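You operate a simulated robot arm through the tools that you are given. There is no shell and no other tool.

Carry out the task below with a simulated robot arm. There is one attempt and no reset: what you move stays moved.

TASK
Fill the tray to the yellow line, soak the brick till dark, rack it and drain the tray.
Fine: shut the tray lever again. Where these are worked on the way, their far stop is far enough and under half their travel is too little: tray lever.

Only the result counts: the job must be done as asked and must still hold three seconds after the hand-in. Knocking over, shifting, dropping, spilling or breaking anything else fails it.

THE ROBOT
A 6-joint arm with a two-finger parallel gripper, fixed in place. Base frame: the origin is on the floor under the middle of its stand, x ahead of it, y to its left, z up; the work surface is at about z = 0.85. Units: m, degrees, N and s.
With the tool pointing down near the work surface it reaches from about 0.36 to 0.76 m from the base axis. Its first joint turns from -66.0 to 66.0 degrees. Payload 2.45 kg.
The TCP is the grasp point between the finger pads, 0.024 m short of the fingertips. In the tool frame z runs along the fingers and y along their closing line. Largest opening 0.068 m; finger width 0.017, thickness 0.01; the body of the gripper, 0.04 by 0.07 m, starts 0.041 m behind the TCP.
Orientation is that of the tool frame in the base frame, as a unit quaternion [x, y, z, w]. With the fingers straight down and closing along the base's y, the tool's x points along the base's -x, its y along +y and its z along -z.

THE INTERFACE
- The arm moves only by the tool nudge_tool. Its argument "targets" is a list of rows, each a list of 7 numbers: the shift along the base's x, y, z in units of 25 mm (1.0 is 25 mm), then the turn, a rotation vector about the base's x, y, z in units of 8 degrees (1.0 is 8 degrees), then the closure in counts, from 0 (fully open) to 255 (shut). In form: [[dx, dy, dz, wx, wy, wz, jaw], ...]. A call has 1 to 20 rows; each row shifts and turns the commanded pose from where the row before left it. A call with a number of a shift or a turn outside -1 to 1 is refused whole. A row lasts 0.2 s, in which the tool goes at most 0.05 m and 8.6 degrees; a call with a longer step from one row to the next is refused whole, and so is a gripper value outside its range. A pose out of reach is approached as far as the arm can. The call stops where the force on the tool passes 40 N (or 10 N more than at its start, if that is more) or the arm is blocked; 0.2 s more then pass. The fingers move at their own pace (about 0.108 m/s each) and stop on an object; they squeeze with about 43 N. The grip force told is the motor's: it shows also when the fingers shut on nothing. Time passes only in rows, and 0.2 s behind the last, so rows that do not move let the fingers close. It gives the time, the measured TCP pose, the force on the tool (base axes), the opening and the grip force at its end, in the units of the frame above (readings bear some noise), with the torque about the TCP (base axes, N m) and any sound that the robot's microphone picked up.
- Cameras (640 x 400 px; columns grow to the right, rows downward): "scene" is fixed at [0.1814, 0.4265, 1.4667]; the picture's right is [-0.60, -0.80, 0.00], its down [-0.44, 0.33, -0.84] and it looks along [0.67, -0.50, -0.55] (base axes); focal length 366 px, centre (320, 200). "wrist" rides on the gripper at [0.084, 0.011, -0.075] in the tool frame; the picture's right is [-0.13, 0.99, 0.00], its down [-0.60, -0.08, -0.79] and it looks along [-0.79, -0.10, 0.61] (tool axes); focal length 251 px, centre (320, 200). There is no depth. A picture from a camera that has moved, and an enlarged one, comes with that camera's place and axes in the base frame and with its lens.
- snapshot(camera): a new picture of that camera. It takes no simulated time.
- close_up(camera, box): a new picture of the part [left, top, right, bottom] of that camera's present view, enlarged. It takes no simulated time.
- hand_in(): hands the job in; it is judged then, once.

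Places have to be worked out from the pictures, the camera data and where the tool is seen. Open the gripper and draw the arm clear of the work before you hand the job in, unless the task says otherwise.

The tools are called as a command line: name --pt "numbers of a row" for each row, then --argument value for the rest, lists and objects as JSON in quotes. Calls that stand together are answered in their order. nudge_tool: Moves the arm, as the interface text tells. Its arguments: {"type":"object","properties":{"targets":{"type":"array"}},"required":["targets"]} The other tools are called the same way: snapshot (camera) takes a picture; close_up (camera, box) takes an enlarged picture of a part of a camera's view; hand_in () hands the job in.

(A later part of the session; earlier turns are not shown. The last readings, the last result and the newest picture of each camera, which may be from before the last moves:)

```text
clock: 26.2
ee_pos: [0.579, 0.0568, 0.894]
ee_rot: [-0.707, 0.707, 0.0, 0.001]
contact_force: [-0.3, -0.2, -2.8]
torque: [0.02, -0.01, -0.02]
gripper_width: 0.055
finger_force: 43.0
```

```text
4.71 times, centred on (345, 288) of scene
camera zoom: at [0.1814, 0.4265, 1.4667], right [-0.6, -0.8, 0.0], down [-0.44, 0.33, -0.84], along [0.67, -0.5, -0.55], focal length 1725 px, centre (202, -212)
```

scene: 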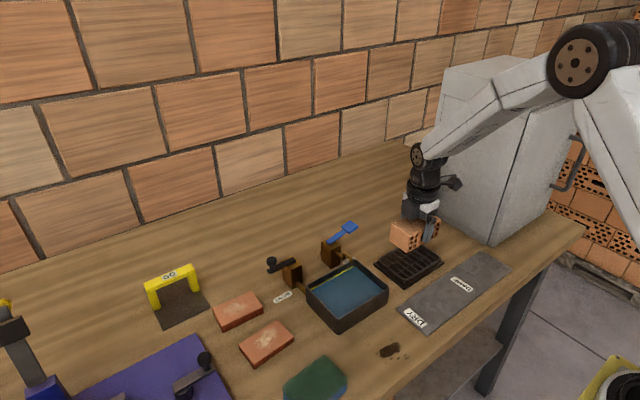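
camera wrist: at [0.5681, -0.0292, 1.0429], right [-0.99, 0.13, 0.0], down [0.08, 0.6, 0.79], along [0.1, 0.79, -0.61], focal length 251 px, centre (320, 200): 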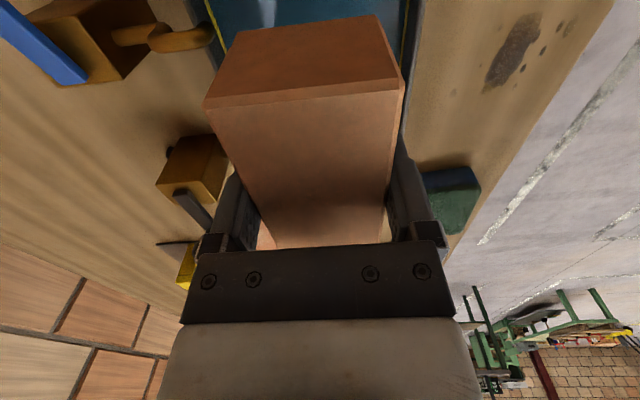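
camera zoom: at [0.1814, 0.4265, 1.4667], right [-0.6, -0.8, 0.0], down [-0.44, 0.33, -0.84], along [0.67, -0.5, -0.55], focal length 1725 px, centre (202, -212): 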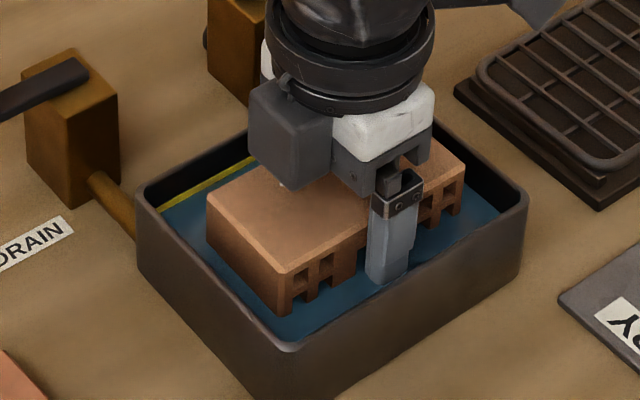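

Still hanging freely (−2.8 N). A few more small steps to find the floor.

nudge_tool --pt "0 0 -0.1 0 0 0 255" --pt "0 0 -0.1 0 0 0 255" --pt "0 0 0 0 0 0 255"

close_up --camera "scene" --box '[295, 245, 395, 330]'

```text
clock: 27.0
ee_pos: [0.5796, 0.0552, 0.8907]
ee_rot: [-0.707, 0.708, 0.001, 0.001]
contact_force: [-4.6, 0.1, 9.2]
torque: [-0.34, 0.16, -0.2]
gripper_width: 0.0548
finger_force: 42.6
```

```text
4.71 times, centred on (345, 288) of scene
camera zoom: at [0.1811, 0.4265, 1.4668], right [-0.6, -0.8, 0.0], down [-0.44, 0.33, -0.84], along [0.67, -0.5, -0.55], focal length 1725 px, centre (202, -212)
```

zoom: 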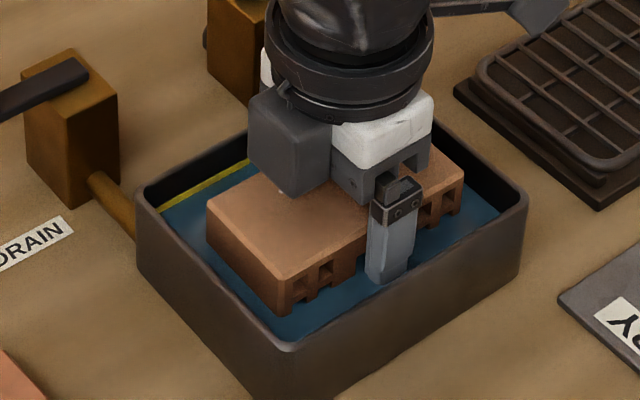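

The brick rests on the tray floor (about +9 N). I ease up 2 mm, keep the grip, and wait while watching the colour.

nudge_tool --pt "0 0 0.1 0 0 0 255" --pt "0 0 0 0 0 0 255" --pt "0 0 0 0 0 0 255" --pt "0 0 0 0 0 0 255" --pt "0 0 0 0 0 0 255" --pt "0 0 0 0 0 0 255" --pt "0 0 0 0 0 0 255" --pt "0 0 0 0 0 0 255" --pt "0 0 0 0 0 0 255" --pt "0 0 0 0 0 0 255"

close_up --camera "scene" --box '[295, 245, 395, 330]'

```text
clock: 29.2
ee_pos: [0.5797, 0.0563, 0.8925]
ee_rot: [-0.707, 0.707, 0.002, 0.001]
contact_force: [-0.1, -0.5, -2.2]
torque: [0.0, -0.01, -0.05]
gripper_width: 0.0549
finger_force: 42.7
```

```text
4.71 times, centred on (345, 288) of scene
camera zoom: at [0.1814, 0.4265, 1.4667], right [-0.6, -0.8, 0.0], down [-0.44, 0.33, -0.84], along [0.67, -0.5, -0.55], focal length 1725 px, centre (202, -212)
```

zoom: 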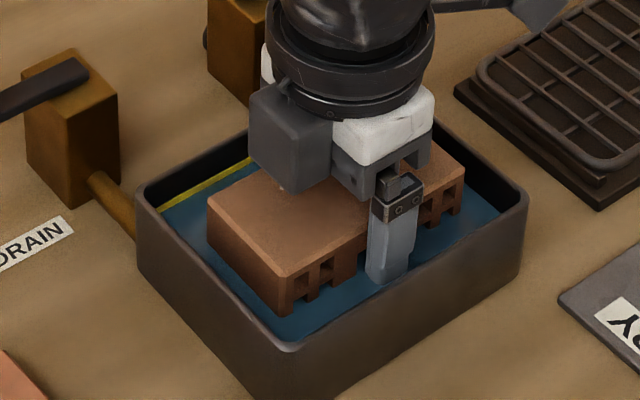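

The brick is visibly darkening. I keep it in and wait on.

nudge_tool --pt "0 0 0 0 0 0 255" --pt "0 0 0 0 0 0 255" --pt "0 0 0 0 0 0 255" --pt "0 0 0 0 0 0 255" --pt "0 0 0 0 0 0 255" --pt "0 0 0 0 0 0 255" --pt "0 0 0 0 0 0 255" --pt "0 0 0 0 0 0 255" --pt "0 0 0 0 0 0 255" --pt "0 0 0 0 0 0 255" --pt "0 0 0 0 0 0 255" --pt "0 0 0 0 0 0 255" --pt "0 0 0 0 0 0 255" --pt "0 0 0 0 0 0 255" --pt "0 0 0 0 0 0 255" --pt "0 0 0 0 0 0 255" --pt "0 0 0 0 0 0 255" --pt "0 0 0 0 0 0 255" --pt "0 0 0 0 0 0 255" --pt "0 0 0 0 0 0 255"

close_up --camera "scene" --box '[295, 245, 395, 330]'

```text
clock: 33.4
ee_pos: [0.5791, 0.0564, 0.8932]
ee_rot: [-0.707, 0.707, 0.0, 0.001]
contact_force: [0.5, 0.1, -3.1]
torque: [-0.04, 0.01, 0.01]
gripper_width: 0.0549
finger_force: 43.6
```

```text
4.71 times, centred on (345, 288) of scene
camera zoom: at [0.1814, 0.4265, 1.4667], right [-0.6, -0.8, 0.0], down [-0.44, 0.33, -0.84], along [0.67, -0.5, -0.55], focal length 1725 px, centre (202, -212)
```

zoom: 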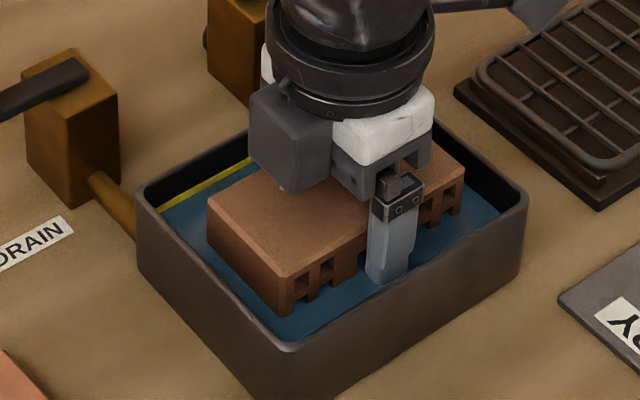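

It has darkened a little more. I wait another four seconds and compare again.

nudge_tool --pt "0 0 0 0 0 0 255" --pt "0 0 0 0 0 0 255" --pt "0 0 0 0 0 0 255" --pt "0 0 0 0 0 0 255" --pt "0 0 0 0 0 0 255" --pt "0 0 0 0 0 0 255" --pt "0 0 0 0 0 0 255" --pt "0 0 0 0 0 0 255" --pt "0 0 0 0 0 0 255" --pt "0 0 0 0 0 0 255" --pt "0 0 0 0 0 0 255" --pt "0 0 0 0 0 0 255" --pt "0 0 0 0 0 0 255" --pt "0 0 0 0 0 0 255" --pt "0 0 0 0 0 0 255" --pt "0 0 0 0 0 0 255" --pt "0 0 0 0 0 0 255" --pt "0 0 0 0 0 0 255" --pt "0 0 0 0 0 0 255" --pt "0 0 0 0 0 0 255"

close_up --camera "scene" --box '[295, 245, 395, 330]'

snapshot --camera "wrist"

```text
clock: 37.6
ee_pos: [0.5796, 0.0577, 0.8925]
ee_rot: [-0.707, 0.707, 0.001, 0.0]
contact_force: [0.3, 0.3, -3.3]
torque: [0.02, 0.01, -0.05]
gripper_width: 0.055
finger_force: 43.4
```

```text
4.71 times, centred on (345, 288) of scene
camera zoom: at [0.1814, 0.4265, 1.4667], right [-0.6, -0.8, 0.0], down [-0.44, 0.33, -0.84], along [0.67, -0.5, -0.55], focal length 1725 px, centre (202, -212)
```

zoom: 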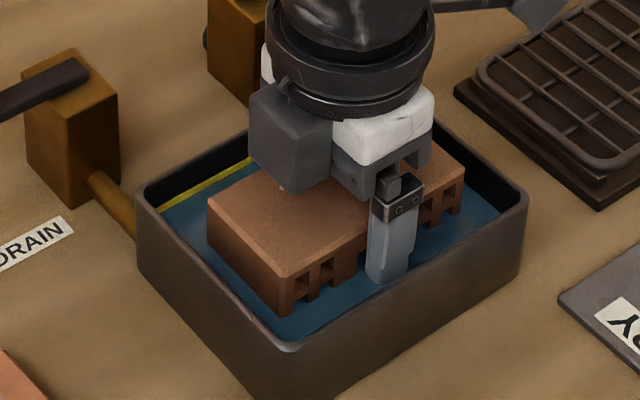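

```text
taken
camera wrist: at [0.5682, -0.028, 0.9678], right [-0.99, 0.13, 0.0], down [0.08, 0.6, 0.79], along [0.1, 0.79, -0.61], focal length 251 px, centre (320, 200)
```

wrist: 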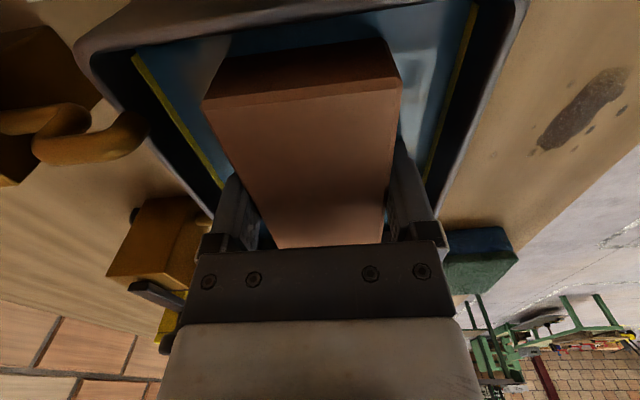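

The colour looks nearly steady; I take a tight zoom on the brick's top and compare it before and after a further wait.

close_up --camera "scene" --box '[325, 275, 365, 305]'

nudge_tool --pt "0 0 0 0 0 0 255" --pt "0 0 0 0 0 0 255" --pt "0 0 0 0 0 0 255" --pt "0 0 0 0 0 0 255" --pt "0 0 0 0 0 0 255" --pt "0 0 0 0 0 0 255" --pt "0 0 0 0 0 0 255" --pt "0 0 0 0 0 0 255" --pt "0 0 0 0 0 0 255" --pt "0 0 0 0 0 0 255" --pt "0 0 0 0 0 0 255" --pt "0 0 0 0 0 0 255" --pt "0 0 0 0 0 0 255" --pt "0 0 0 0 0 0 255" --pt "0 0 0 0 0 0 255" --pt "0 0 0 0 0 0 255" --pt "0 0 0 0 0 0 255" --pt "0 0 0 0 0 0 255" --pt "0 0 0 0 0 0 255" --pt "0 0 0 0 0 0 255"

close_up --camera "scene" --box '[325, 275, 365, 305]'

```text
13.33 times, centred on (345, 290) of scene
camera zoom: at [0.1814, 0.4265, 1.4667], right [-0.6, -0.8, 0.0], down [-0.44, 0.33, -0.84], along [0.67, -0.5, -0.55], focal length 4887 px, centre (-13, -1000)
```

zoom: 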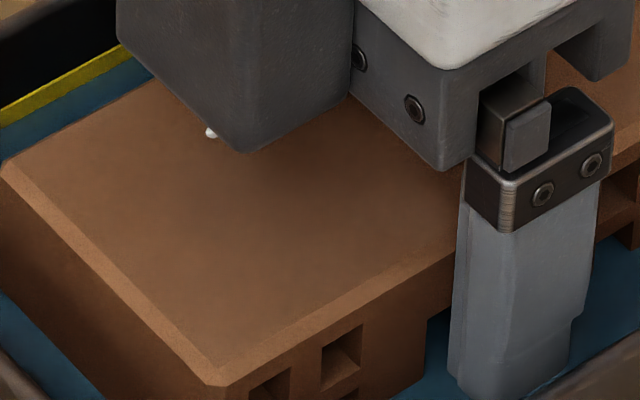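

```text
clock: 41.8
ee_pos: [0.5787, 0.0569, 0.8929]
ee_rot: [0.707, -0.707, -0.002, 0.0]
contact_force: [0.2, 0.0, -3.9]
torque: [0.01, -0.03, -0.03]
gripper_width: 0.055
finger_force: 43.3
```

```text
13.33 times, centred on (345, 290) of scene
camera zoom: at [0.1814, 0.4265, 1.4667], right [-0.6, -0.8, 0.0], down [-0.44, 0.33, -0.84], along [0.67, -0.5, -0.55], focal length 4887 px, centre (-13, -1000)
```

zoom: 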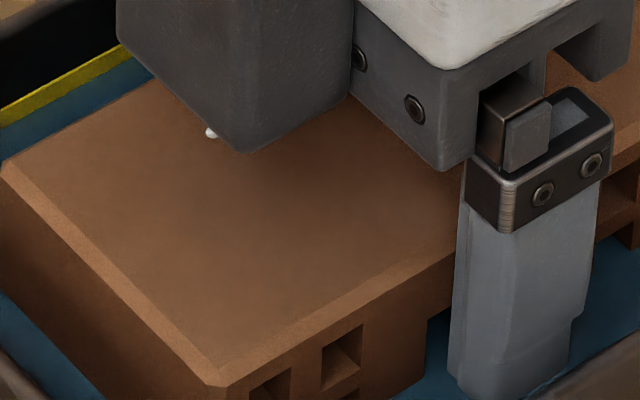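

The two zooms look the same, so the soak seems to have saturated. To be safe I wait another four seconds and compare once more.

nudge_tool --pt "0 0 0 0 0 0 255" --pt "0 0 0 0 0 0 255" --pt "0 0 0 0 0 0 255" --pt "0 0 0 0 0 0 255" --pt "0 0 0 0 0 0 255" --pt "0 0 0 0 0 0 255" --pt "0 0 0 0 0 0 255" --pt "0 0 0 0 0 0 255" --pt "0 0 0 0 0 0 255" --pt "0 0 0 0 0 0 255" --pt "0 0 0 0 0 0 255" --pt "0 0 0 0 0 0 255" --pt "0 0 0 0 0 0 255" --pt "0 0 0 0 0 0 255" --pt "0 0 0 0 0 0 255" --pt "0 0 0 0 0 0 255" --pt "0 0 0 0 0 0 255" --pt "0 0 0 0 0 0 255" --pt "0 0 0 0 0 0 255" --pt "0 0 0 0 0 0 255"

close_up --camera "scene" --box '[325, 275, 365, 305]'

close_up --camera "scene" --box '[280, 230, 440, 340]'

```text
clock: 46.0
ee_pos: [0.5798, 0.0562, 0.8921]
ee_rot: [0.708, -0.707, -0.001, -0.001]
contact_force: [-0.3, 1.3, -3.5]
torque: [0.03, -0.01, 0.01]
gripper_width: 0.0548
finger_force: 42.9
```

```text
13.33 times, centred on (345, 290) of scene
camera zoom: at [0.1814, 0.4265, 1.4667], right [-0.6, -0.8, 0.0], down [-0.44, 0.33, -0.84], along [0.67, -0.5, -0.55], focal length 4887 px, centre (-13, -1000)
```

zoom: 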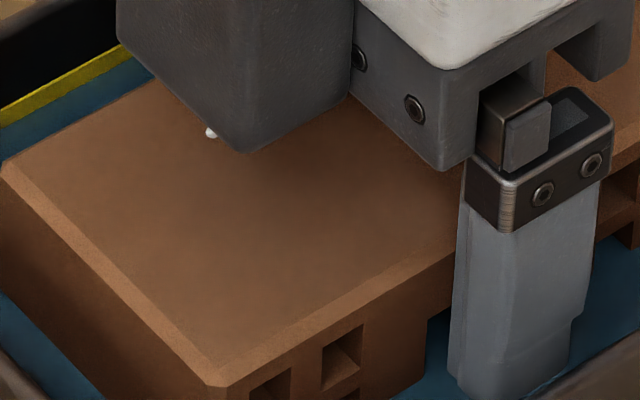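

```text
3.64 times, centred on (360, 285) of scene
camera zoom: at [0.1814, 0.4265, 1.4667], right [-0.6, -0.8, 0.0], down [-0.44, 0.33, -0.84], along [0.67, -0.5, -0.55], focal length 1333 px, centre (174, -109)
```

zoom: 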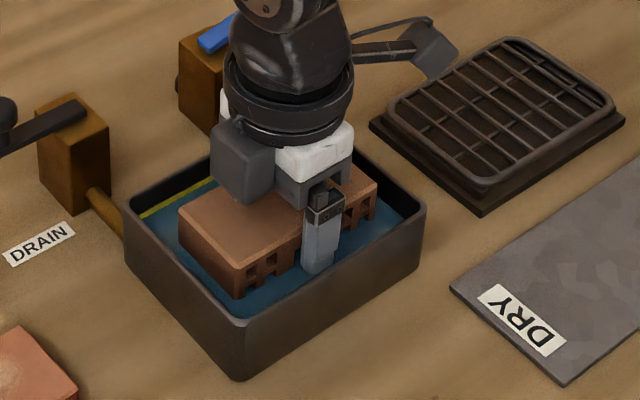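

The colour no longer changes, so the brick is soaked through. I lift it slowly clear of the rim and let it drip over the tray.

nudge_tool --pt "0 0 0.2 0 0 0 255" --pt "0 0 0.3 0 0 0 255" --pt "0 0 0.4 0 0 0 255" --pt "0 0 0.5 0 0 0 255" --pt "0 0 0.5 0 0 0 255" --pt "0 0 0.5 0 0 0 255" --pt "0 0 0.4 0 0 0 255" --pt "0 0 0.2 0 0 0 255" --pt "0 0 0 0 0 0 255" --pt "0 0 0 0 0 0 255" --pt "0 0 0 0 0 0 255" --pt "0 0 0 0 0 0 255" --pt "0 0 0 0 0 0 255" --pt "0 0 0 0 0 0 255" --pt "0 0 0 0 0 0 255" --pt "0 0 0 0 0 0 255" --pt "0 0 0 0 0 0 255" --pt "0 0 0 0 0 0 255"

close_up --camera "scene" --box '[280, 210, 440, 330]'

```text
clock: 49.8
ee_pos: [0.5799, 0.0564, 0.9684]
ee_rot: [0.707, -0.707, -0.001, -0.001]
contact_force: [-0.7, 0.3, -2.7]
torque: [0.02, 0.02, 0.0]
gripper_width: 0.0548
finger_force: 42.7
```

```text
3.33 times, centred on (360, 270) of scene
camera zoom: at [0.1814, 0.4265, 1.4667], right [-0.6, -0.8, 0.0], down [-0.44, 0.33, -0.84], along [0.67, -0.5, -0.55], focal length 1222 px, centre (187, -33)
```

zoom: 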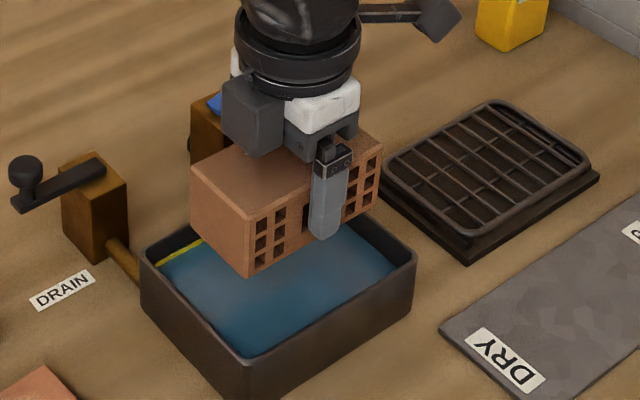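

The brick is uniformly darker than at the start and hangs securely. I carry it back over the rack centre.

nudge_tool --pt "0 -0.4 0 0 0 0 255" --pt "0 -0.7 0 0 0 0 255" --pt "0 -0.85 0 0 0 0 255" --pt "0 -0.9 0 0 0 0 255" --pt "0 -0.9 0 0 0 0 255" --pt "0 -0.9 0 0 0 0 255" --pt "0 -0.9 0 0 0 0 255" --pt "0 -0.9 0 0 0 0 255" --pt "0 -0.7 0 0 0 0 255" --pt "0 -0.4 0 0 0 0 255" --pt "0 -0.16 0 0 0 0 255" --pt "0 0 0 0 0 0 255"

close_up --camera "scene" --box '[340, 180, 480, 300]'

snapshot --camera "wrist"

```text
clock: 52.4
ee_pos: [0.58, -0.1353, 0.9664]
ee_rot: [0.707, -0.707, -0.001, -0.001]
contact_force: [-0.4, 0.1, -3.2]
torque: [-0.01, 0.01, -0.01]
gripper_width: 0.0549
finger_force: 42.5
```

```text
3.33 times, centred on (410, 240) of scene
camera zoom: at [0.1814, 0.4264, 1.4667], right [-0.6, -0.8, 0.0], down [-0.44, 0.33, -0.84], along [0.67, -0.5, -0.55], focal length 1222 px, centre (20, 67)
```

zoom: 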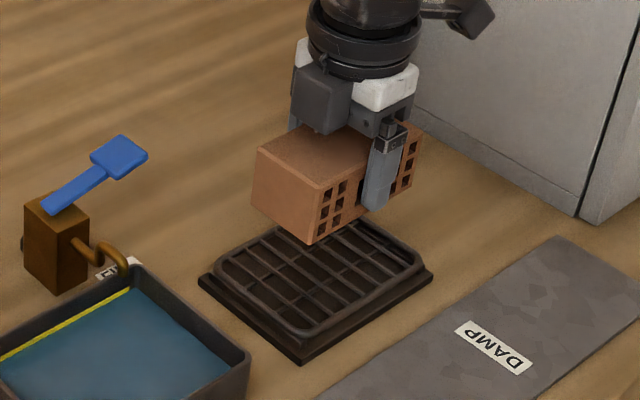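

```text
taken
camera wrist: at [0.5686, -0.2209, 1.0424], right [-0.99, 0.13, 0.0], down [0.08, 0.6, 0.79], along [0.1, 0.79, -0.61], focal length 251 px, centre (320, 200)
```

wrist: 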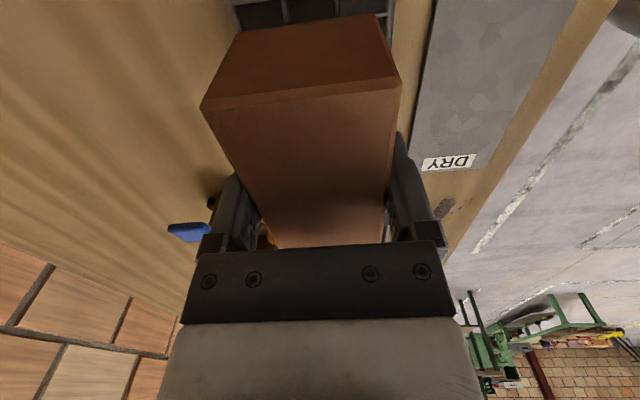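

The brick is back over the rack in its old place. I lower it gently to just above the slats, then by small steps to contact.

nudge_tool --pt "0 0 -0.4 0 0 0 255" --pt "0 0 -0.6 0 0 0 255" --pt "0 0 -0.6 0 0 0 255" --pt "0 0 -0.4 0 0 0 255" --pt "0 0 -0.2 0 0 0 255" --pt "0 0 -0.1 0 0 0 255" --pt "0 0 0 0 0 0 255"

nudge_tool --pt "0 0 -0.05 0 0 0 255" --pt "0 0 0 0 0 0 255"

nudge_tool --pt "0 0 -0.05 0 0 0 255" --pt "0 0 0 0 0 0 255"

```text
clock: 54.0
ee_pos: [0.5796, -0.1369, 0.9098]
ee_rot: [0.707, -0.707, 0.0, -0.001]
contact_force: [0.3, 1.1, -3.3]
torque: [-0.02, 0.0, 0.01]
gripper_width: 0.055
finger_force: 43.4
```

```text
clock: 54.6
ee_pos: [0.5793, -0.1372, 0.9108]
ee_rot: [0.707, -0.707, -0.001, -0.001]
contact_force: [-0.4, 0.3, -3.6]
torque: [-0.02, 0.0, 0.03]
gripper_width: 0.0549
finger_force: 43.1
```

```text
clock: 55.2
ee_pos: [0.5785, -0.1361, 0.9082]
ee_rot: [-0.707, 0.707, 0.001, 0.001]
contact_force: [-0.5, 0.2, -2.5]
torque: [-0.01, -0.01, 0.0]
gripper_width: 0.0548
finger_force: 43.2
```

Still hanging at z ≈ 0.908 (about −3 N). I go down in further 1.25 mm steps to find contact.

nudge_tool --pt "0 0 -0.05 0 0 0 255" --pt "0 0 0 0 0 0 255"

nudge_tool --pt "0 0 -0.05 0 0 0 255" --pt "0 0 0 0 0 0 255"

```text
clock: 55.8
ee_pos: [0.5792, -0.1369, 0.9067]
ee_rot: [-0.707, 0.707, 0.001, 0.001]
contact_force: [-7.3, 1.3, 16.7]
torque: [0.36, 0.42, 0.05]
gripper_width: 0.0545
finger_force: 42.8
```

```text
clock: 56.4
ee_pos: [0.579, -0.137, 0.9073]
ee_rot: [0.707, -0.707, 0.001, -0.001]
contact_force: [-10.9, 1.9, 30.9]
torque: [0.04, 0.47, -0.08]
gripper_width: 0.0548
finger_force: 43.2
```

Contact is firm (about 31 N up). I ease back up 2 mm to relax the force before releasing.

nudge_tool --pt "0 0 0.07 0 0 0 255" --pt "0 0 0 0 0 0 255"

close_up --camera "scene" --box '[360, 190, 470, 290]'

```text
clock: 57.0
ee_pos: [0.5802, -0.1372, 0.9064]
ee_rot: [-0.707, 0.708, -0.001, 0.001]
contact_force: [-0.5, -1.3, 7.3]
torque: [-0.33, -0.28, -0.06]
gripper_width: 0.055
finger_force: 43.2
```

```text
4.00 times, centred on (415, 240) of scene
camera zoom: at [0.1812, 0.4265, 1.4667], right [-0.6, -0.8, 0.0], down [-0.44, 0.33, -0.84], along [0.67, -0.5, -0.55], focal length 1466 px, centre (-60, 40)
```

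zoom: 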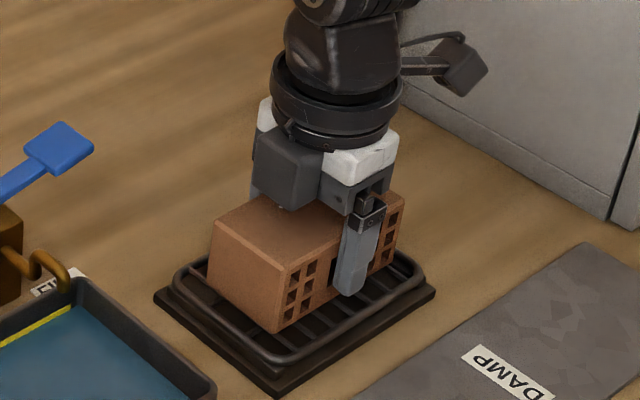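

The brick sits on the rack just as it did at the start. I open the jaws and rise straight up.

nudge_tool --pt "0 0 0 0 0 0 120" --pt "0 0 0 0 0 0 0" --pt "0 0 0 0 0 0 0" --pt "0 0 0 0 0 0 0"

nudge_tool --pt "0 0 0.3 0 0 0 0" --pt "0 0 0.6 0 0 0 0" --pt "0 0 0.8 0 0 0 0" --pt "0 0 0.8 0 0 0 0" --pt "0 0 0.8 0 0 0 0" --pt "0 0 0.8 0 0 0 0" --pt "0 0 0 0 0 0 0"

snapshot --camera "scene"

close_up --camera "scene" --box '[360, 190, 470, 290]'

```text
clock: 58.0
ee_pos: [0.5787, -0.1363, 0.9067]
ee_rot: [0.708, -0.706, -0.001, 0.0]
contact_force: [-0.2, 0.5, 0.1]
torque: [0.05, -0.01, 0.01]
gripper_width: 0.0681
finger_force: 0.0
```

```text
clock: 59.6
ee_pos: [0.5787, -0.1355, 1.0091]
ee_rot: [0.707, -0.707, -0.001, 0.0]
contact_force: [0.2, 0.7, -0.4]
torque: [-0.03, 0.0, 0.03]
gripper_width: 0.068
finger_force: 0.1
```

```text
taken
```

scene: 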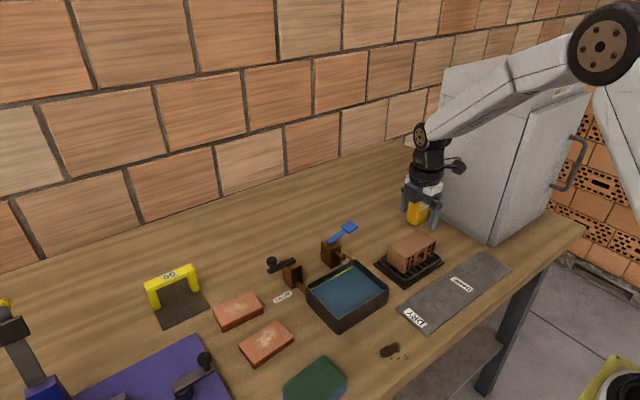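

```text
4.00 times, centred on (415, 240) of scene
camera zoom: at [0.1814, 0.4265, 1.4667], right [-0.6, -0.8, 0.0], down [-0.44, 0.33, -0.84], along [0.67, -0.5, -0.55], focal length 1466 px, centre (-60, 40)
```

zoom: 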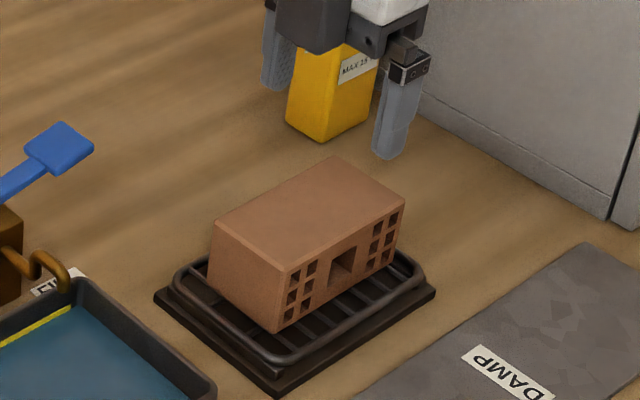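

The dark brick is on the rack, undisturbed. The drain knob is at about (0.700, 0.167), cap z ≈ 0.929–0.944; I go above it with open jaws (still closing along x).

nudge_tool --pt "0.2 0.5 0.2 0 0 0 0" --pt "0.35 0.86 0 0 0 0 0" --pt "0.35 0.86 0 0 0 0 0" --pt "0.35 0.86 0 0 0 0 0" --pt "0.35 0.86 0 0 0 0 0" --pt "0.35 0.86 0 0 0 0 0" --pt "0.35 0.86 0 0 0 0 0" --pt "0.35 0.86 0 0 0 0 0" --pt "0.35 0.86 0 0 0 0 0" --pt "0.35 0.86 0 0 0 0 0" --pt "0.35 0.86 0 0 0 0 0" --pt "0.35 0.86 0 0 0 0 0" --pt "0.35 0.86 0 0 0 0 0" --pt "0.35 0.86 0 0 0 0 0" --pt "0.44 1.0 0 0 0 0 0" --pt "0 0.28 0 0 0 0 0" --pt "0 0 0 0 0 0 0"

snapshot --camera "wrist"

close_up --camera "scene" --box '[230, 190, 350, 310]'

```text
clock: 63.2
ee_pos: [0.7105, 0.1879, 1.0138]
ee_rot: [0.707, -0.707, -0.001, 0.0]
contact_force: [-0.2, -0.1, 0.9]
torque: [-0.01, -0.03, -0.03]
gripper_width: 0.068
finger_force: 0.0
```

```text
taken
camera wrist: at [0.6993, 0.1031, 1.0893], right [-0.99, 0.13, 0.0], down [0.08, 0.6, 0.79], along [0.1, 0.79, -0.61], focal length 251 px, centre (320, 200)
```

wrist: 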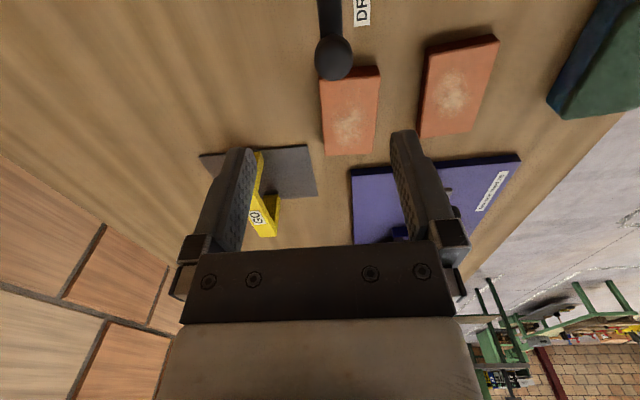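

```text
3.33 times, centred on (290, 250) of scene
camera zoom: at [0.1814, 0.4265, 1.4667], right [-0.6, -0.8, 0.0], down [-0.44, 0.33, -0.84], along [0.67, -0.5, -0.55], focal length 1222 px, centre (420, 33)
```

zoom: 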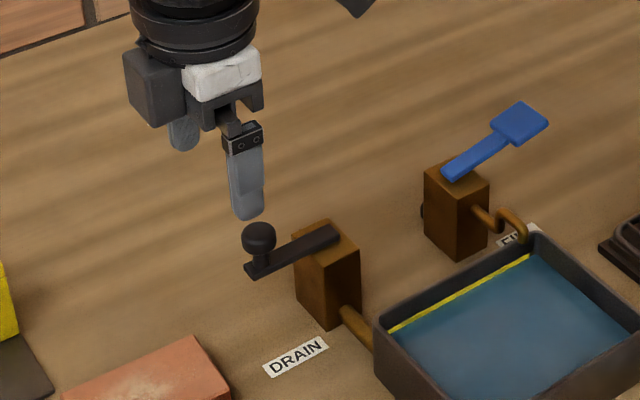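

I overshot slightly to (0.7105, 0.188); the wrist view confirms the knob at (0.700, 0.167). I shift over it and lower the open jaws around the knob to TCP z ≈ 0.946.

nudge_tool --pt "-0.4 -0.84 0 0 0 0 0" --pt "0 0 0 0 0 0 0" --pt "0 0 -0.6 0 0 0 0" --pt "0 0 -0.6 0 0 0 0" --pt "0 0 -0.6 0 0 0 0" --pt "0 0 -0.5 0 0 0 0" --pt "0 0 -0.4 0 0 0 0" --pt "0 0 0 0 0 0 0"

snapshot --camera "wrist"

close_up --camera "scene" --box '[240, 200, 340, 300]'

```text
clock: 65.0
ee_pos: [0.7, 0.1668, 0.9459]
ee_rot: [-0.707, 0.707, 0.001, 0.0]
contact_force: [-0.8, 0.0, -0.2]
torque: [0.01, -0.01, -0.01]
gripper_width: 0.068
finger_force: 0.0
```

```text
taken
camera wrist: at [0.6885, 0.0817, 1.0221], right [-0.99, 0.13, 0.0], down [0.08, 0.6, 0.79], along [0.1, 0.79, -0.61], focal length 251 px, centre (320, 200)
```

wrist: 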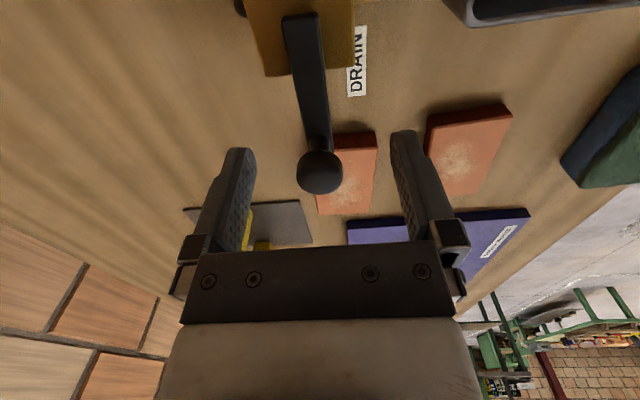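

```text
4.00 times, centred on (290, 250) of scene
camera zoom: at [0.1814, 0.4265, 1.4667], right [-0.6, -0.8, 0.0], down [-0.44, 0.33, -0.84], along [0.67, -0.5, -0.55], focal length 1466 px, centre (440, 0)
```

zoom: 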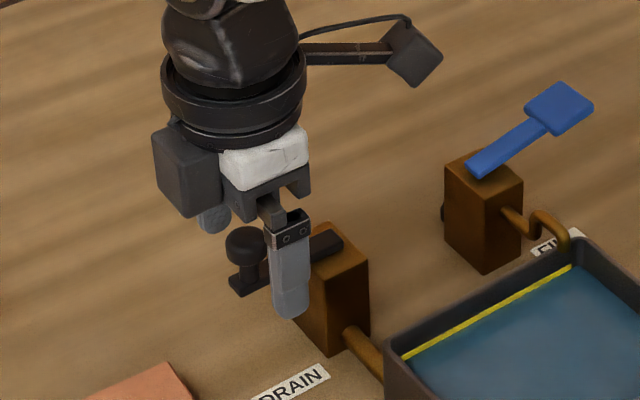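

The knob is centred between the fingers. I close to a loose cage (about 28 mm) and push gently toward −x to feel which way the lever turns.

nudge_tool --pt "0 0 0 0 0 0 150" --pt "0 0 0 0 0 0 150" --pt "0 0 0 0 0 0 150"

nudge_tool --pt "-0.1 0 0 0 0 0 150" --pt "-0.1 0 0 0 0 0 150" --pt "0 0 0 0 0 0 150"

snapshot --camera "wrist"

```text
clock: 65.8
ee_pos: [0.7003, 0.1673, 0.9472]
ee_rot: [-0.707, 0.707, 0.001, 0.0]
contact_force: [-0.3, -0.1, 0.2]
torque: [-0.03, -0.01, 0.0]
gripper_width: 0.0278
finger_force: 0.1
```

```text
clock: 66.6
ee_pos: [0.6934, 0.1671, 0.947]
ee_rot: [-0.707, 0.707, 0.0, 0.001]
contact_force: [4.2, -2.1, -0.1]
torque: [-0.01, -0.03, -0.04]
gripper_width: 0.031
finger_force: 1.8
```

```text
taken
camera wrist: at [0.6839, 0.0819, 1.0223], right [-0.99, 0.13, 0.0], down [0.08, 0.6, 0.79], along [0.1, 0.79, -0.61], focal length 251 px, centre (320, 200)
```

wrist: 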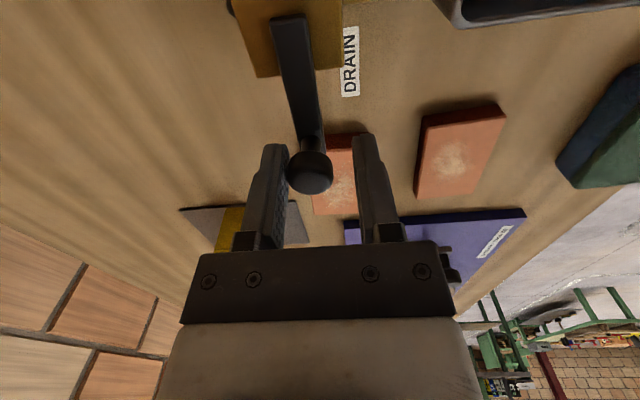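

The knob is pressed on its +x side with 4 N and has not moved (still x ≈ 0.700), so −x may be the shut stop. I back off and try toward +x.

nudge_tool --pt "0.2 0 0 0 0 0 150" --pt "0.1 0 0 0 0 0 150" --pt "0.1 0 0 0 0 0 150" --pt "0 0 0 0 0 0 150"

snapshot --camera "wrist"

```text
clock: 67.6
ee_pos: [0.7047, 0.166, 0.9462]
ee_rot: [-0.707, 0.708, 0.0, 0.0]
contact_force: [0.8, -0.3, -0.5]
torque: [0.0, 0.02, -0.02]
gripper_width: 0.0284
finger_force: 0.2
```

```text
taken
camera wrist: at [0.6938, 0.0819, 1.0221], right [-0.99, 0.13, 0.0], down [0.08, 0.6, 0.79], along [0.1, 0.79, -0.61], focal length 251 px, centre (320, 200)
```

wrist: 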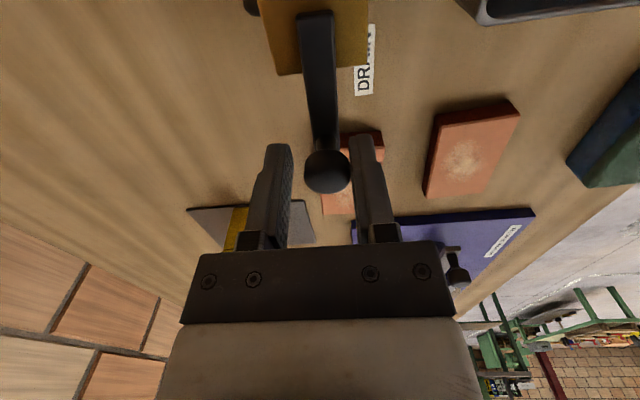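

Now the −x finger just touches with hardly any force, and the knob may have shifted by about 1 mm. I push further toward +x.

nudge_tool --pt "0.1 0 0 0 0 0 150" --pt "0.1 0 0 0 0 0 150" --pt "0.1 0 0 0 0 0 150" --pt "0 0 0 0 0 0 150"

snapshot --camera "wrist"

close_up --camera "scene" --box '[240, 210, 400, 340]'

```text
clock: 68.6
ee_pos: [0.7126, 0.1675, 0.9463]
ee_rot: [0.707, -0.707, -0.001, 0.0]
contact_force: [0.1, 0.2, -0.2]
torque: [-0.01, 0.04, -0.01]
gripper_width: 0.0282
finger_force: 0.0
```

```text
taken
camera wrist: at [0.7012, 0.0821, 1.0218], right [-0.99, 0.13, 0.0], down [0.08, 0.6, 0.79], along [0.1, 0.79, -0.61], focal length 251 px, centre (320, 200)
```

wrist: 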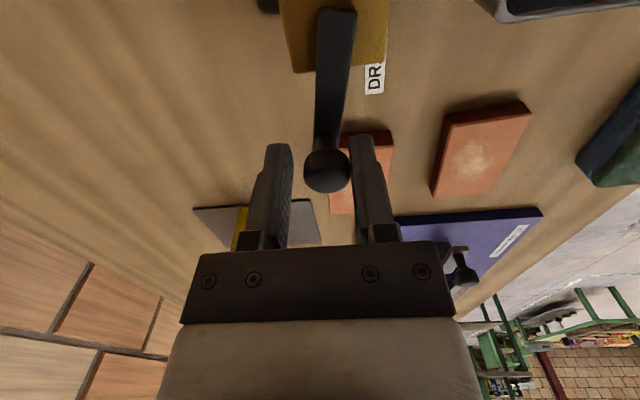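

```text
3.08 times, centred on (320, 275) of scene
camera zoom: at [0.1814, 0.4265, 1.4667], right [-0.6, -0.8, 0.0], down [-0.44, 0.33, -0.84], along [0.67, -0.5, -0.55], focal length 1128 px, centre (320, -31)
```

zoom: 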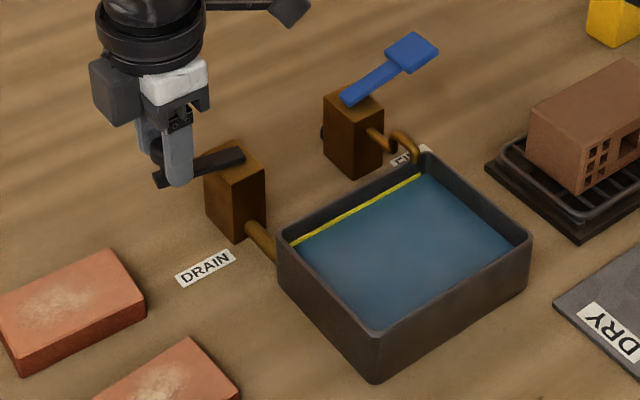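

The lever swings freely toward +x (clockwise from above). I follow its arc about the pivot ≈ (0.6995, 0.118), radius ≈ 49 mm, turning the tool with it, first to about 44°.

nudge_tool --pt "0.26 -0.152 0 0 0 -1.0 150" --pt "0.244 -0.124 0 0 0 -1.0 150" --pt "0.22 -0.16 0 0 0 -1.0 150" --pt "0.2 -0.188 0 0 0 -1.0 150" --pt "0 0 0 0 0 0 150"

snapshot --camera "wrist"

close_up --camera "scene" --box '[240, 210, 400, 340]'

```text
clock: 69.8
ee_pos: [0.7354, 0.1499, 0.9454]
ee_rot: [-0.484, 0.875, 0.0, 0.0]
contact_force: [-0.4, 0.2, 0.4]
torque: [0.02, -0.05, -0.01]
gripper_width: 0.0282
finger_force: 0.1
```

```text
taken
camera wrist: at [0.6814, 0.0849, 1.0217], right [-0.77, 0.64, 0.0], down [0.39, 0.47, 0.79], along [0.51, 0.61, -0.61], focal length 251 px, centre (320, 200)
```

wrist: 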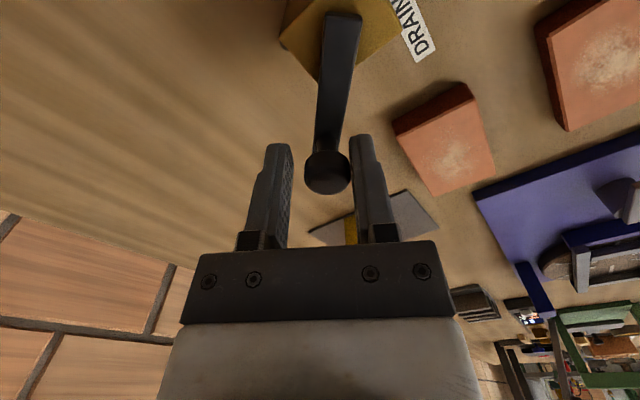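

```text
3.08 times, centred on (320, 275) of scene
camera zoom: at [0.1814, 0.4265, 1.4667], right [-0.6, -0.8, 0.0], down [-0.44, 0.33, -0.84], along [0.67, -0.5, -0.55], focal length 1128 px, centre (320, -31)
```

zoom: 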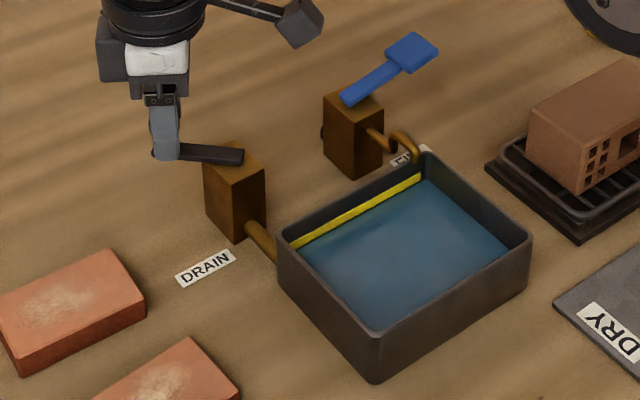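

The lever follows with almost no force and the level is already falling. I continue the arc to about 68°.

nudge_tool --pt "0.172 -0.19 0 0 0 -1.0 150" --pt "0.136 -0.236 0 0 0 -1.0 150" --pt "0.108 -0.252 0 0 0 -1.0 150" --pt "0 0 0 0 0 0 150"

snapshot --camera "wrist"

```text
clock: 70.8
ee_pos: [0.747, 0.1342, 0.9475]
ee_rot: [-0.292, 0.956, 0.001, 0.001]
contact_force: [-0.4, 0.7, 0.1]
torque: [0.01, 0.02, 0.0]
gripper_width: 0.0283
finger_force: 0.0
```

```text
taken
camera wrist: at [0.6703, 0.0958, 1.0227], right [-0.45, 0.9, 0.0], down [0.54, 0.27, 0.79], along [0.71, 0.35, -0.61], focal length 251 px, centre (320, 200)
```

wrist: 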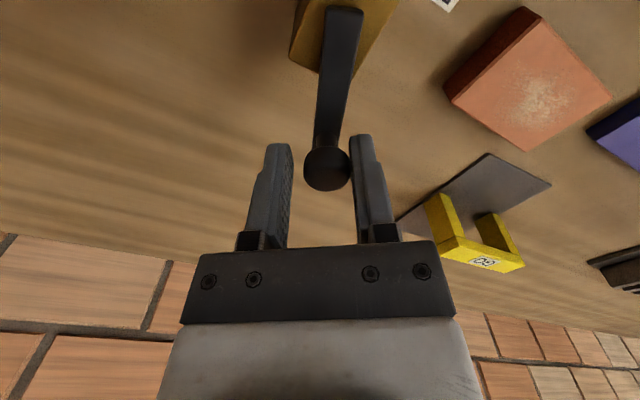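

Still free at about 68°. I follow on toward 90°, watching for the stop.

nudge_tool --pt "0.06 -0.268 0 0 0 -1.0 150" --pt "0.02 -0.272 0 0 0 -1.0 150" --pt "0 0 0 0 0 0 150"

nudge_tool --pt "-0.02 -0.2 0 0 0 -0.75 150" --pt "0 0 0 0 0 0 150"

snapshot --camera "wrist"

close_up --camera "scene" --box '[240, 210, 400, 340]'

```text
clock: 71.6
ee_pos: [0.7487, 0.1204, 0.9473]
ee_rot: [-0.156, 0.988, 0.0, 0.001]
contact_force: [-0.4, 0.2, -1.2]
torque: [-0.02, -0.01, -0.03]
gripper_width: 0.0283
finger_force: 0.1
```

```text
clock: 72.2
ee_pos: [0.7474, 0.1167, 0.9469]
ee_rot: [-0.103, 0.995, -0.001, 0.001]
contact_force: [-0.1, 2.2, 0.2]
torque: [0.04, 0.02, 0.01]
gripper_width: 0.0295
finger_force: 0.6
```

```text
taken
camera wrist: at [0.6632, 0.109, 1.0224], right [-0.08, 1.0, 0.0], down [0.61, 0.05, 0.79], along [0.79, 0.06, -0.61], focal length 251 px, centre (320, 200)
```

wrist: 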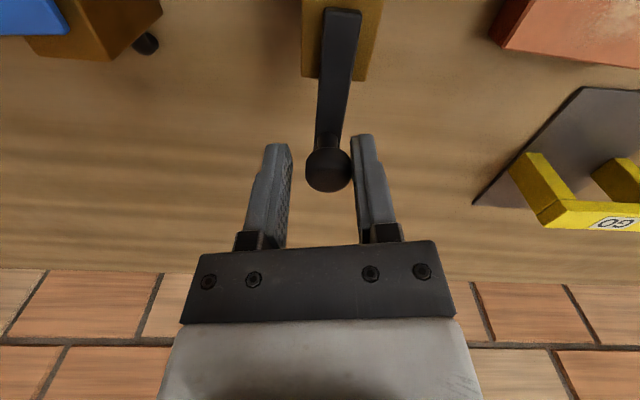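

```text
3.08 times, centred on (320, 275) of scene
camera zoom: at [0.1813, 0.4265, 1.4667], right [-0.6, -0.8, 0.0], down [-0.44, 0.33, -0.84], along [0.67, -0.5, -0.55], focal length 1128 px, centre (320, -31)
```

zoom: 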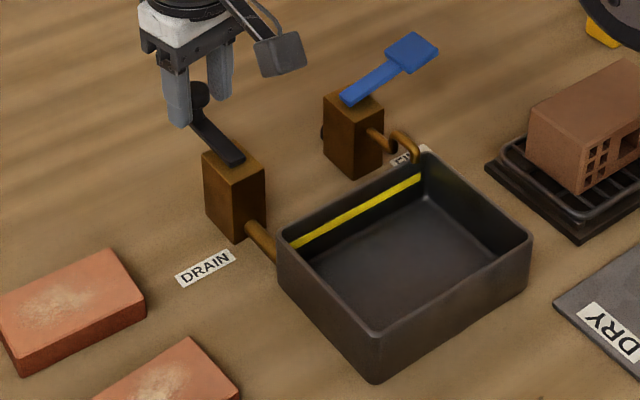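

The far stop is felt (about 2 N) with the lever along the pipe, and the tray looks empty. I wait a couple of seconds with the drain open and look closely for leftover water.

nudge_tool --pt "0 0 0 0 0 0 150" --pt "0 0 0 0 0 0 150" --pt "0 0 0 0 0 0 150" --pt "0 0 0 0 0 0 150" --pt "0 0 0 0 0 0 150" --pt "0 0 0 0 0 0 150" --pt "0 0 0 0 0 0 150" --pt "0 0 0 0 0 0 150" --pt "0 0 0 0 0 0 150" --pt "0 0 0 0 0 0 150" --pt "0 0 0 0 0 0 150" --pt "0 0 0 0 0 0 150" --pt "0 0 0 0 0 0 150" --pt "0 0 0 0 0 0 150" --pt "0 0 0 0 0 0 150"

close_up --camera "scene" --box '[295, 245, 395, 330]'

close_up --camera "scene" --box '[260, 220, 330, 290]'

```text
clock: 75.4
ee_pos: [0.7481, 0.1163, 0.9472]
ee_rot: [-0.104, 0.995, 0.001, 0.001]
contact_force: [-0.3, 2.8, 1.3]
torque: [-0.01, -0.04, 0.0]
gripper_width: 0.0297
finger_force: 1.0
```

```text
4.71 times, centred on (345, 288) of scene
camera zoom: at [0.1813, 0.4265, 1.4667], right [-0.6, -0.8, 0.0], down [-0.44, 0.33, -0.84], along [0.67, -0.5, -0.55], focal length 1725 px, centre (202, -212)
```

zoom: 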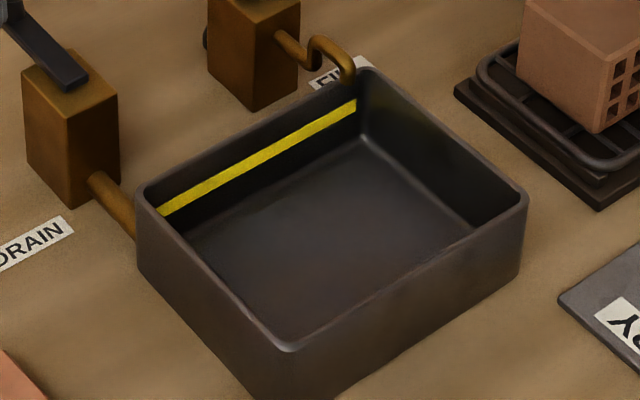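

```text
5.71 times, centred on (295, 255) of scene
camera zoom: at [0.1813, 0.4265, 1.4667], right [-0.6, -0.8, 0.0], down [-0.44, 0.33, -0.84], along [0.67, -0.5, -0.55], focal length 2095 px, centre (463, -114)
```

zoom: 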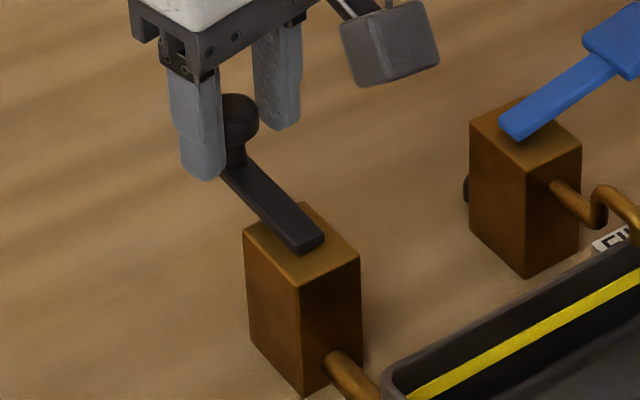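

The tray is fully drained. Now I swing the lever back along the same arc (the other finger pushing), first to about 44°.

nudge_tool --pt "0.016 0.414 0 0 0 0.75 150" --pt "-0.064 0.268 0 0 0 1.0 150" --pt "-0.1 0.256 0 0 0 1.0 150" --pt "-0.136 0.236 0 0 0 1.0 150" --pt "-0.164 0.22 0 0 0 1.0 150" --pt "-0.196 0.188 0 0 0 1.0 150" --pt "0 0 0 0 0 0 150"

snapshot --camera "wrist"

```text
clock: 77.0
ee_pos: [0.7317, 0.155, 0.9468]
ee_rot: [-0.486, 0.874, 0.0, 0.001]
contact_force: [-0.5, 0.0, 0.9]
torque: [-0.01, -0.02, 0.0]
gripper_width: 0.0285
finger_force: 0.5
```

```text
taken
camera wrist: at [0.6777, 0.0892, 1.0226], right [-0.77, 0.63, 0.0], down [0.39, 0.47, 0.79], along [0.5, 0.61, -0.61], focal length 251 px, centre (320, 200)
```

wrist: 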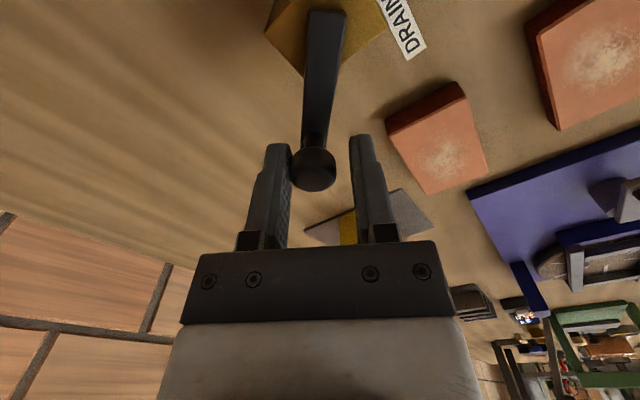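

The lever is following back, now pushed by the other finger. I continue to the shut position.

nudge_tool --pt "-0.22 0.164 0 0 0 1.0 150" --pt "-0.24 0.132 0 0 0 1.0 150" --pt "-0.256 0.096 0 0 0 1.0 150" --pt "-0.268 0.056 0 0 0 1.0 150" --pt "-0.276 0.024 0 0 0 0 150" --pt "-0.136 0 0 0 0 0 150" --pt "0 0 0 0 0 0 150"

nudge_tool --pt "-0.08 0 0 0 0 0 150" --pt "-0.06 0 0 0 0 0 150" --pt "0 0 0 0 0 0 150"

snapshot --camera "wrist"

close_up --camera "scene" --box '[240, 210, 400, 340]'

```text
clock: 78.6
ee_pos: [0.6971, 0.1665, 0.9459]
ee_rot: [0.707, -0.707, -0.001, 0.0]
contact_force: [1.7, 0.2, -0.1]
torque: [0.02, 0.02, -0.04]
gripper_width: 0.0288
finger_force: 1.1
```

```text
clock: 79.4
ee_pos: [0.695, 0.1673, 0.9465]
ee_rot: [-0.707, 0.707, 0.001, 0.002]
contact_force: [7.8, -0.1, -1.2]
torque: [0.07, -0.04, -0.01]
gripper_width: 0.034
finger_force: 3.9
```

```text
taken
camera wrist: at [0.6824, 0.0821, 1.0225], right [-0.99, 0.13, 0.0], down [0.08, 0.6, 0.79], along [0.1, 0.79, -0.61], focal length 251 px, centre (320, 200)
```

wrist: 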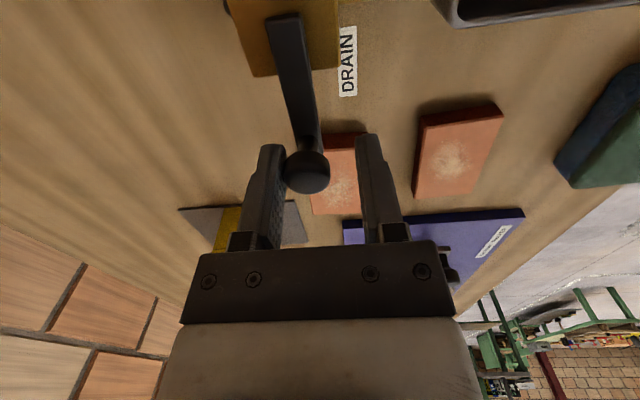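

```text
3.08 times, centred on (320, 275) of scene
camera zoom: at [0.1816, 0.4265, 1.4667], right [-0.6, -0.8, 0.0], down [-0.44, 0.33, -0.84], along [0.67, -0.5, -0.55], focal length 1128 px, centre (320, -31)
```

zoom: 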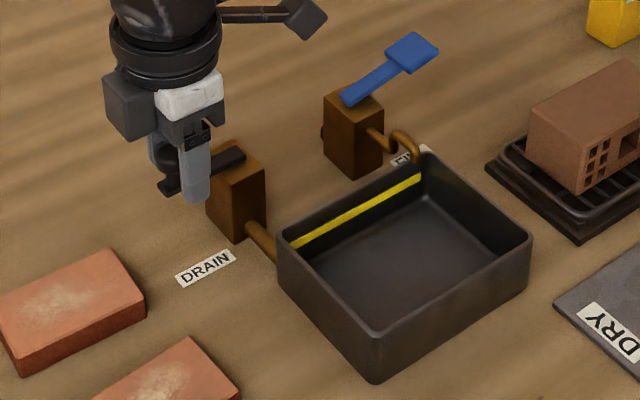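

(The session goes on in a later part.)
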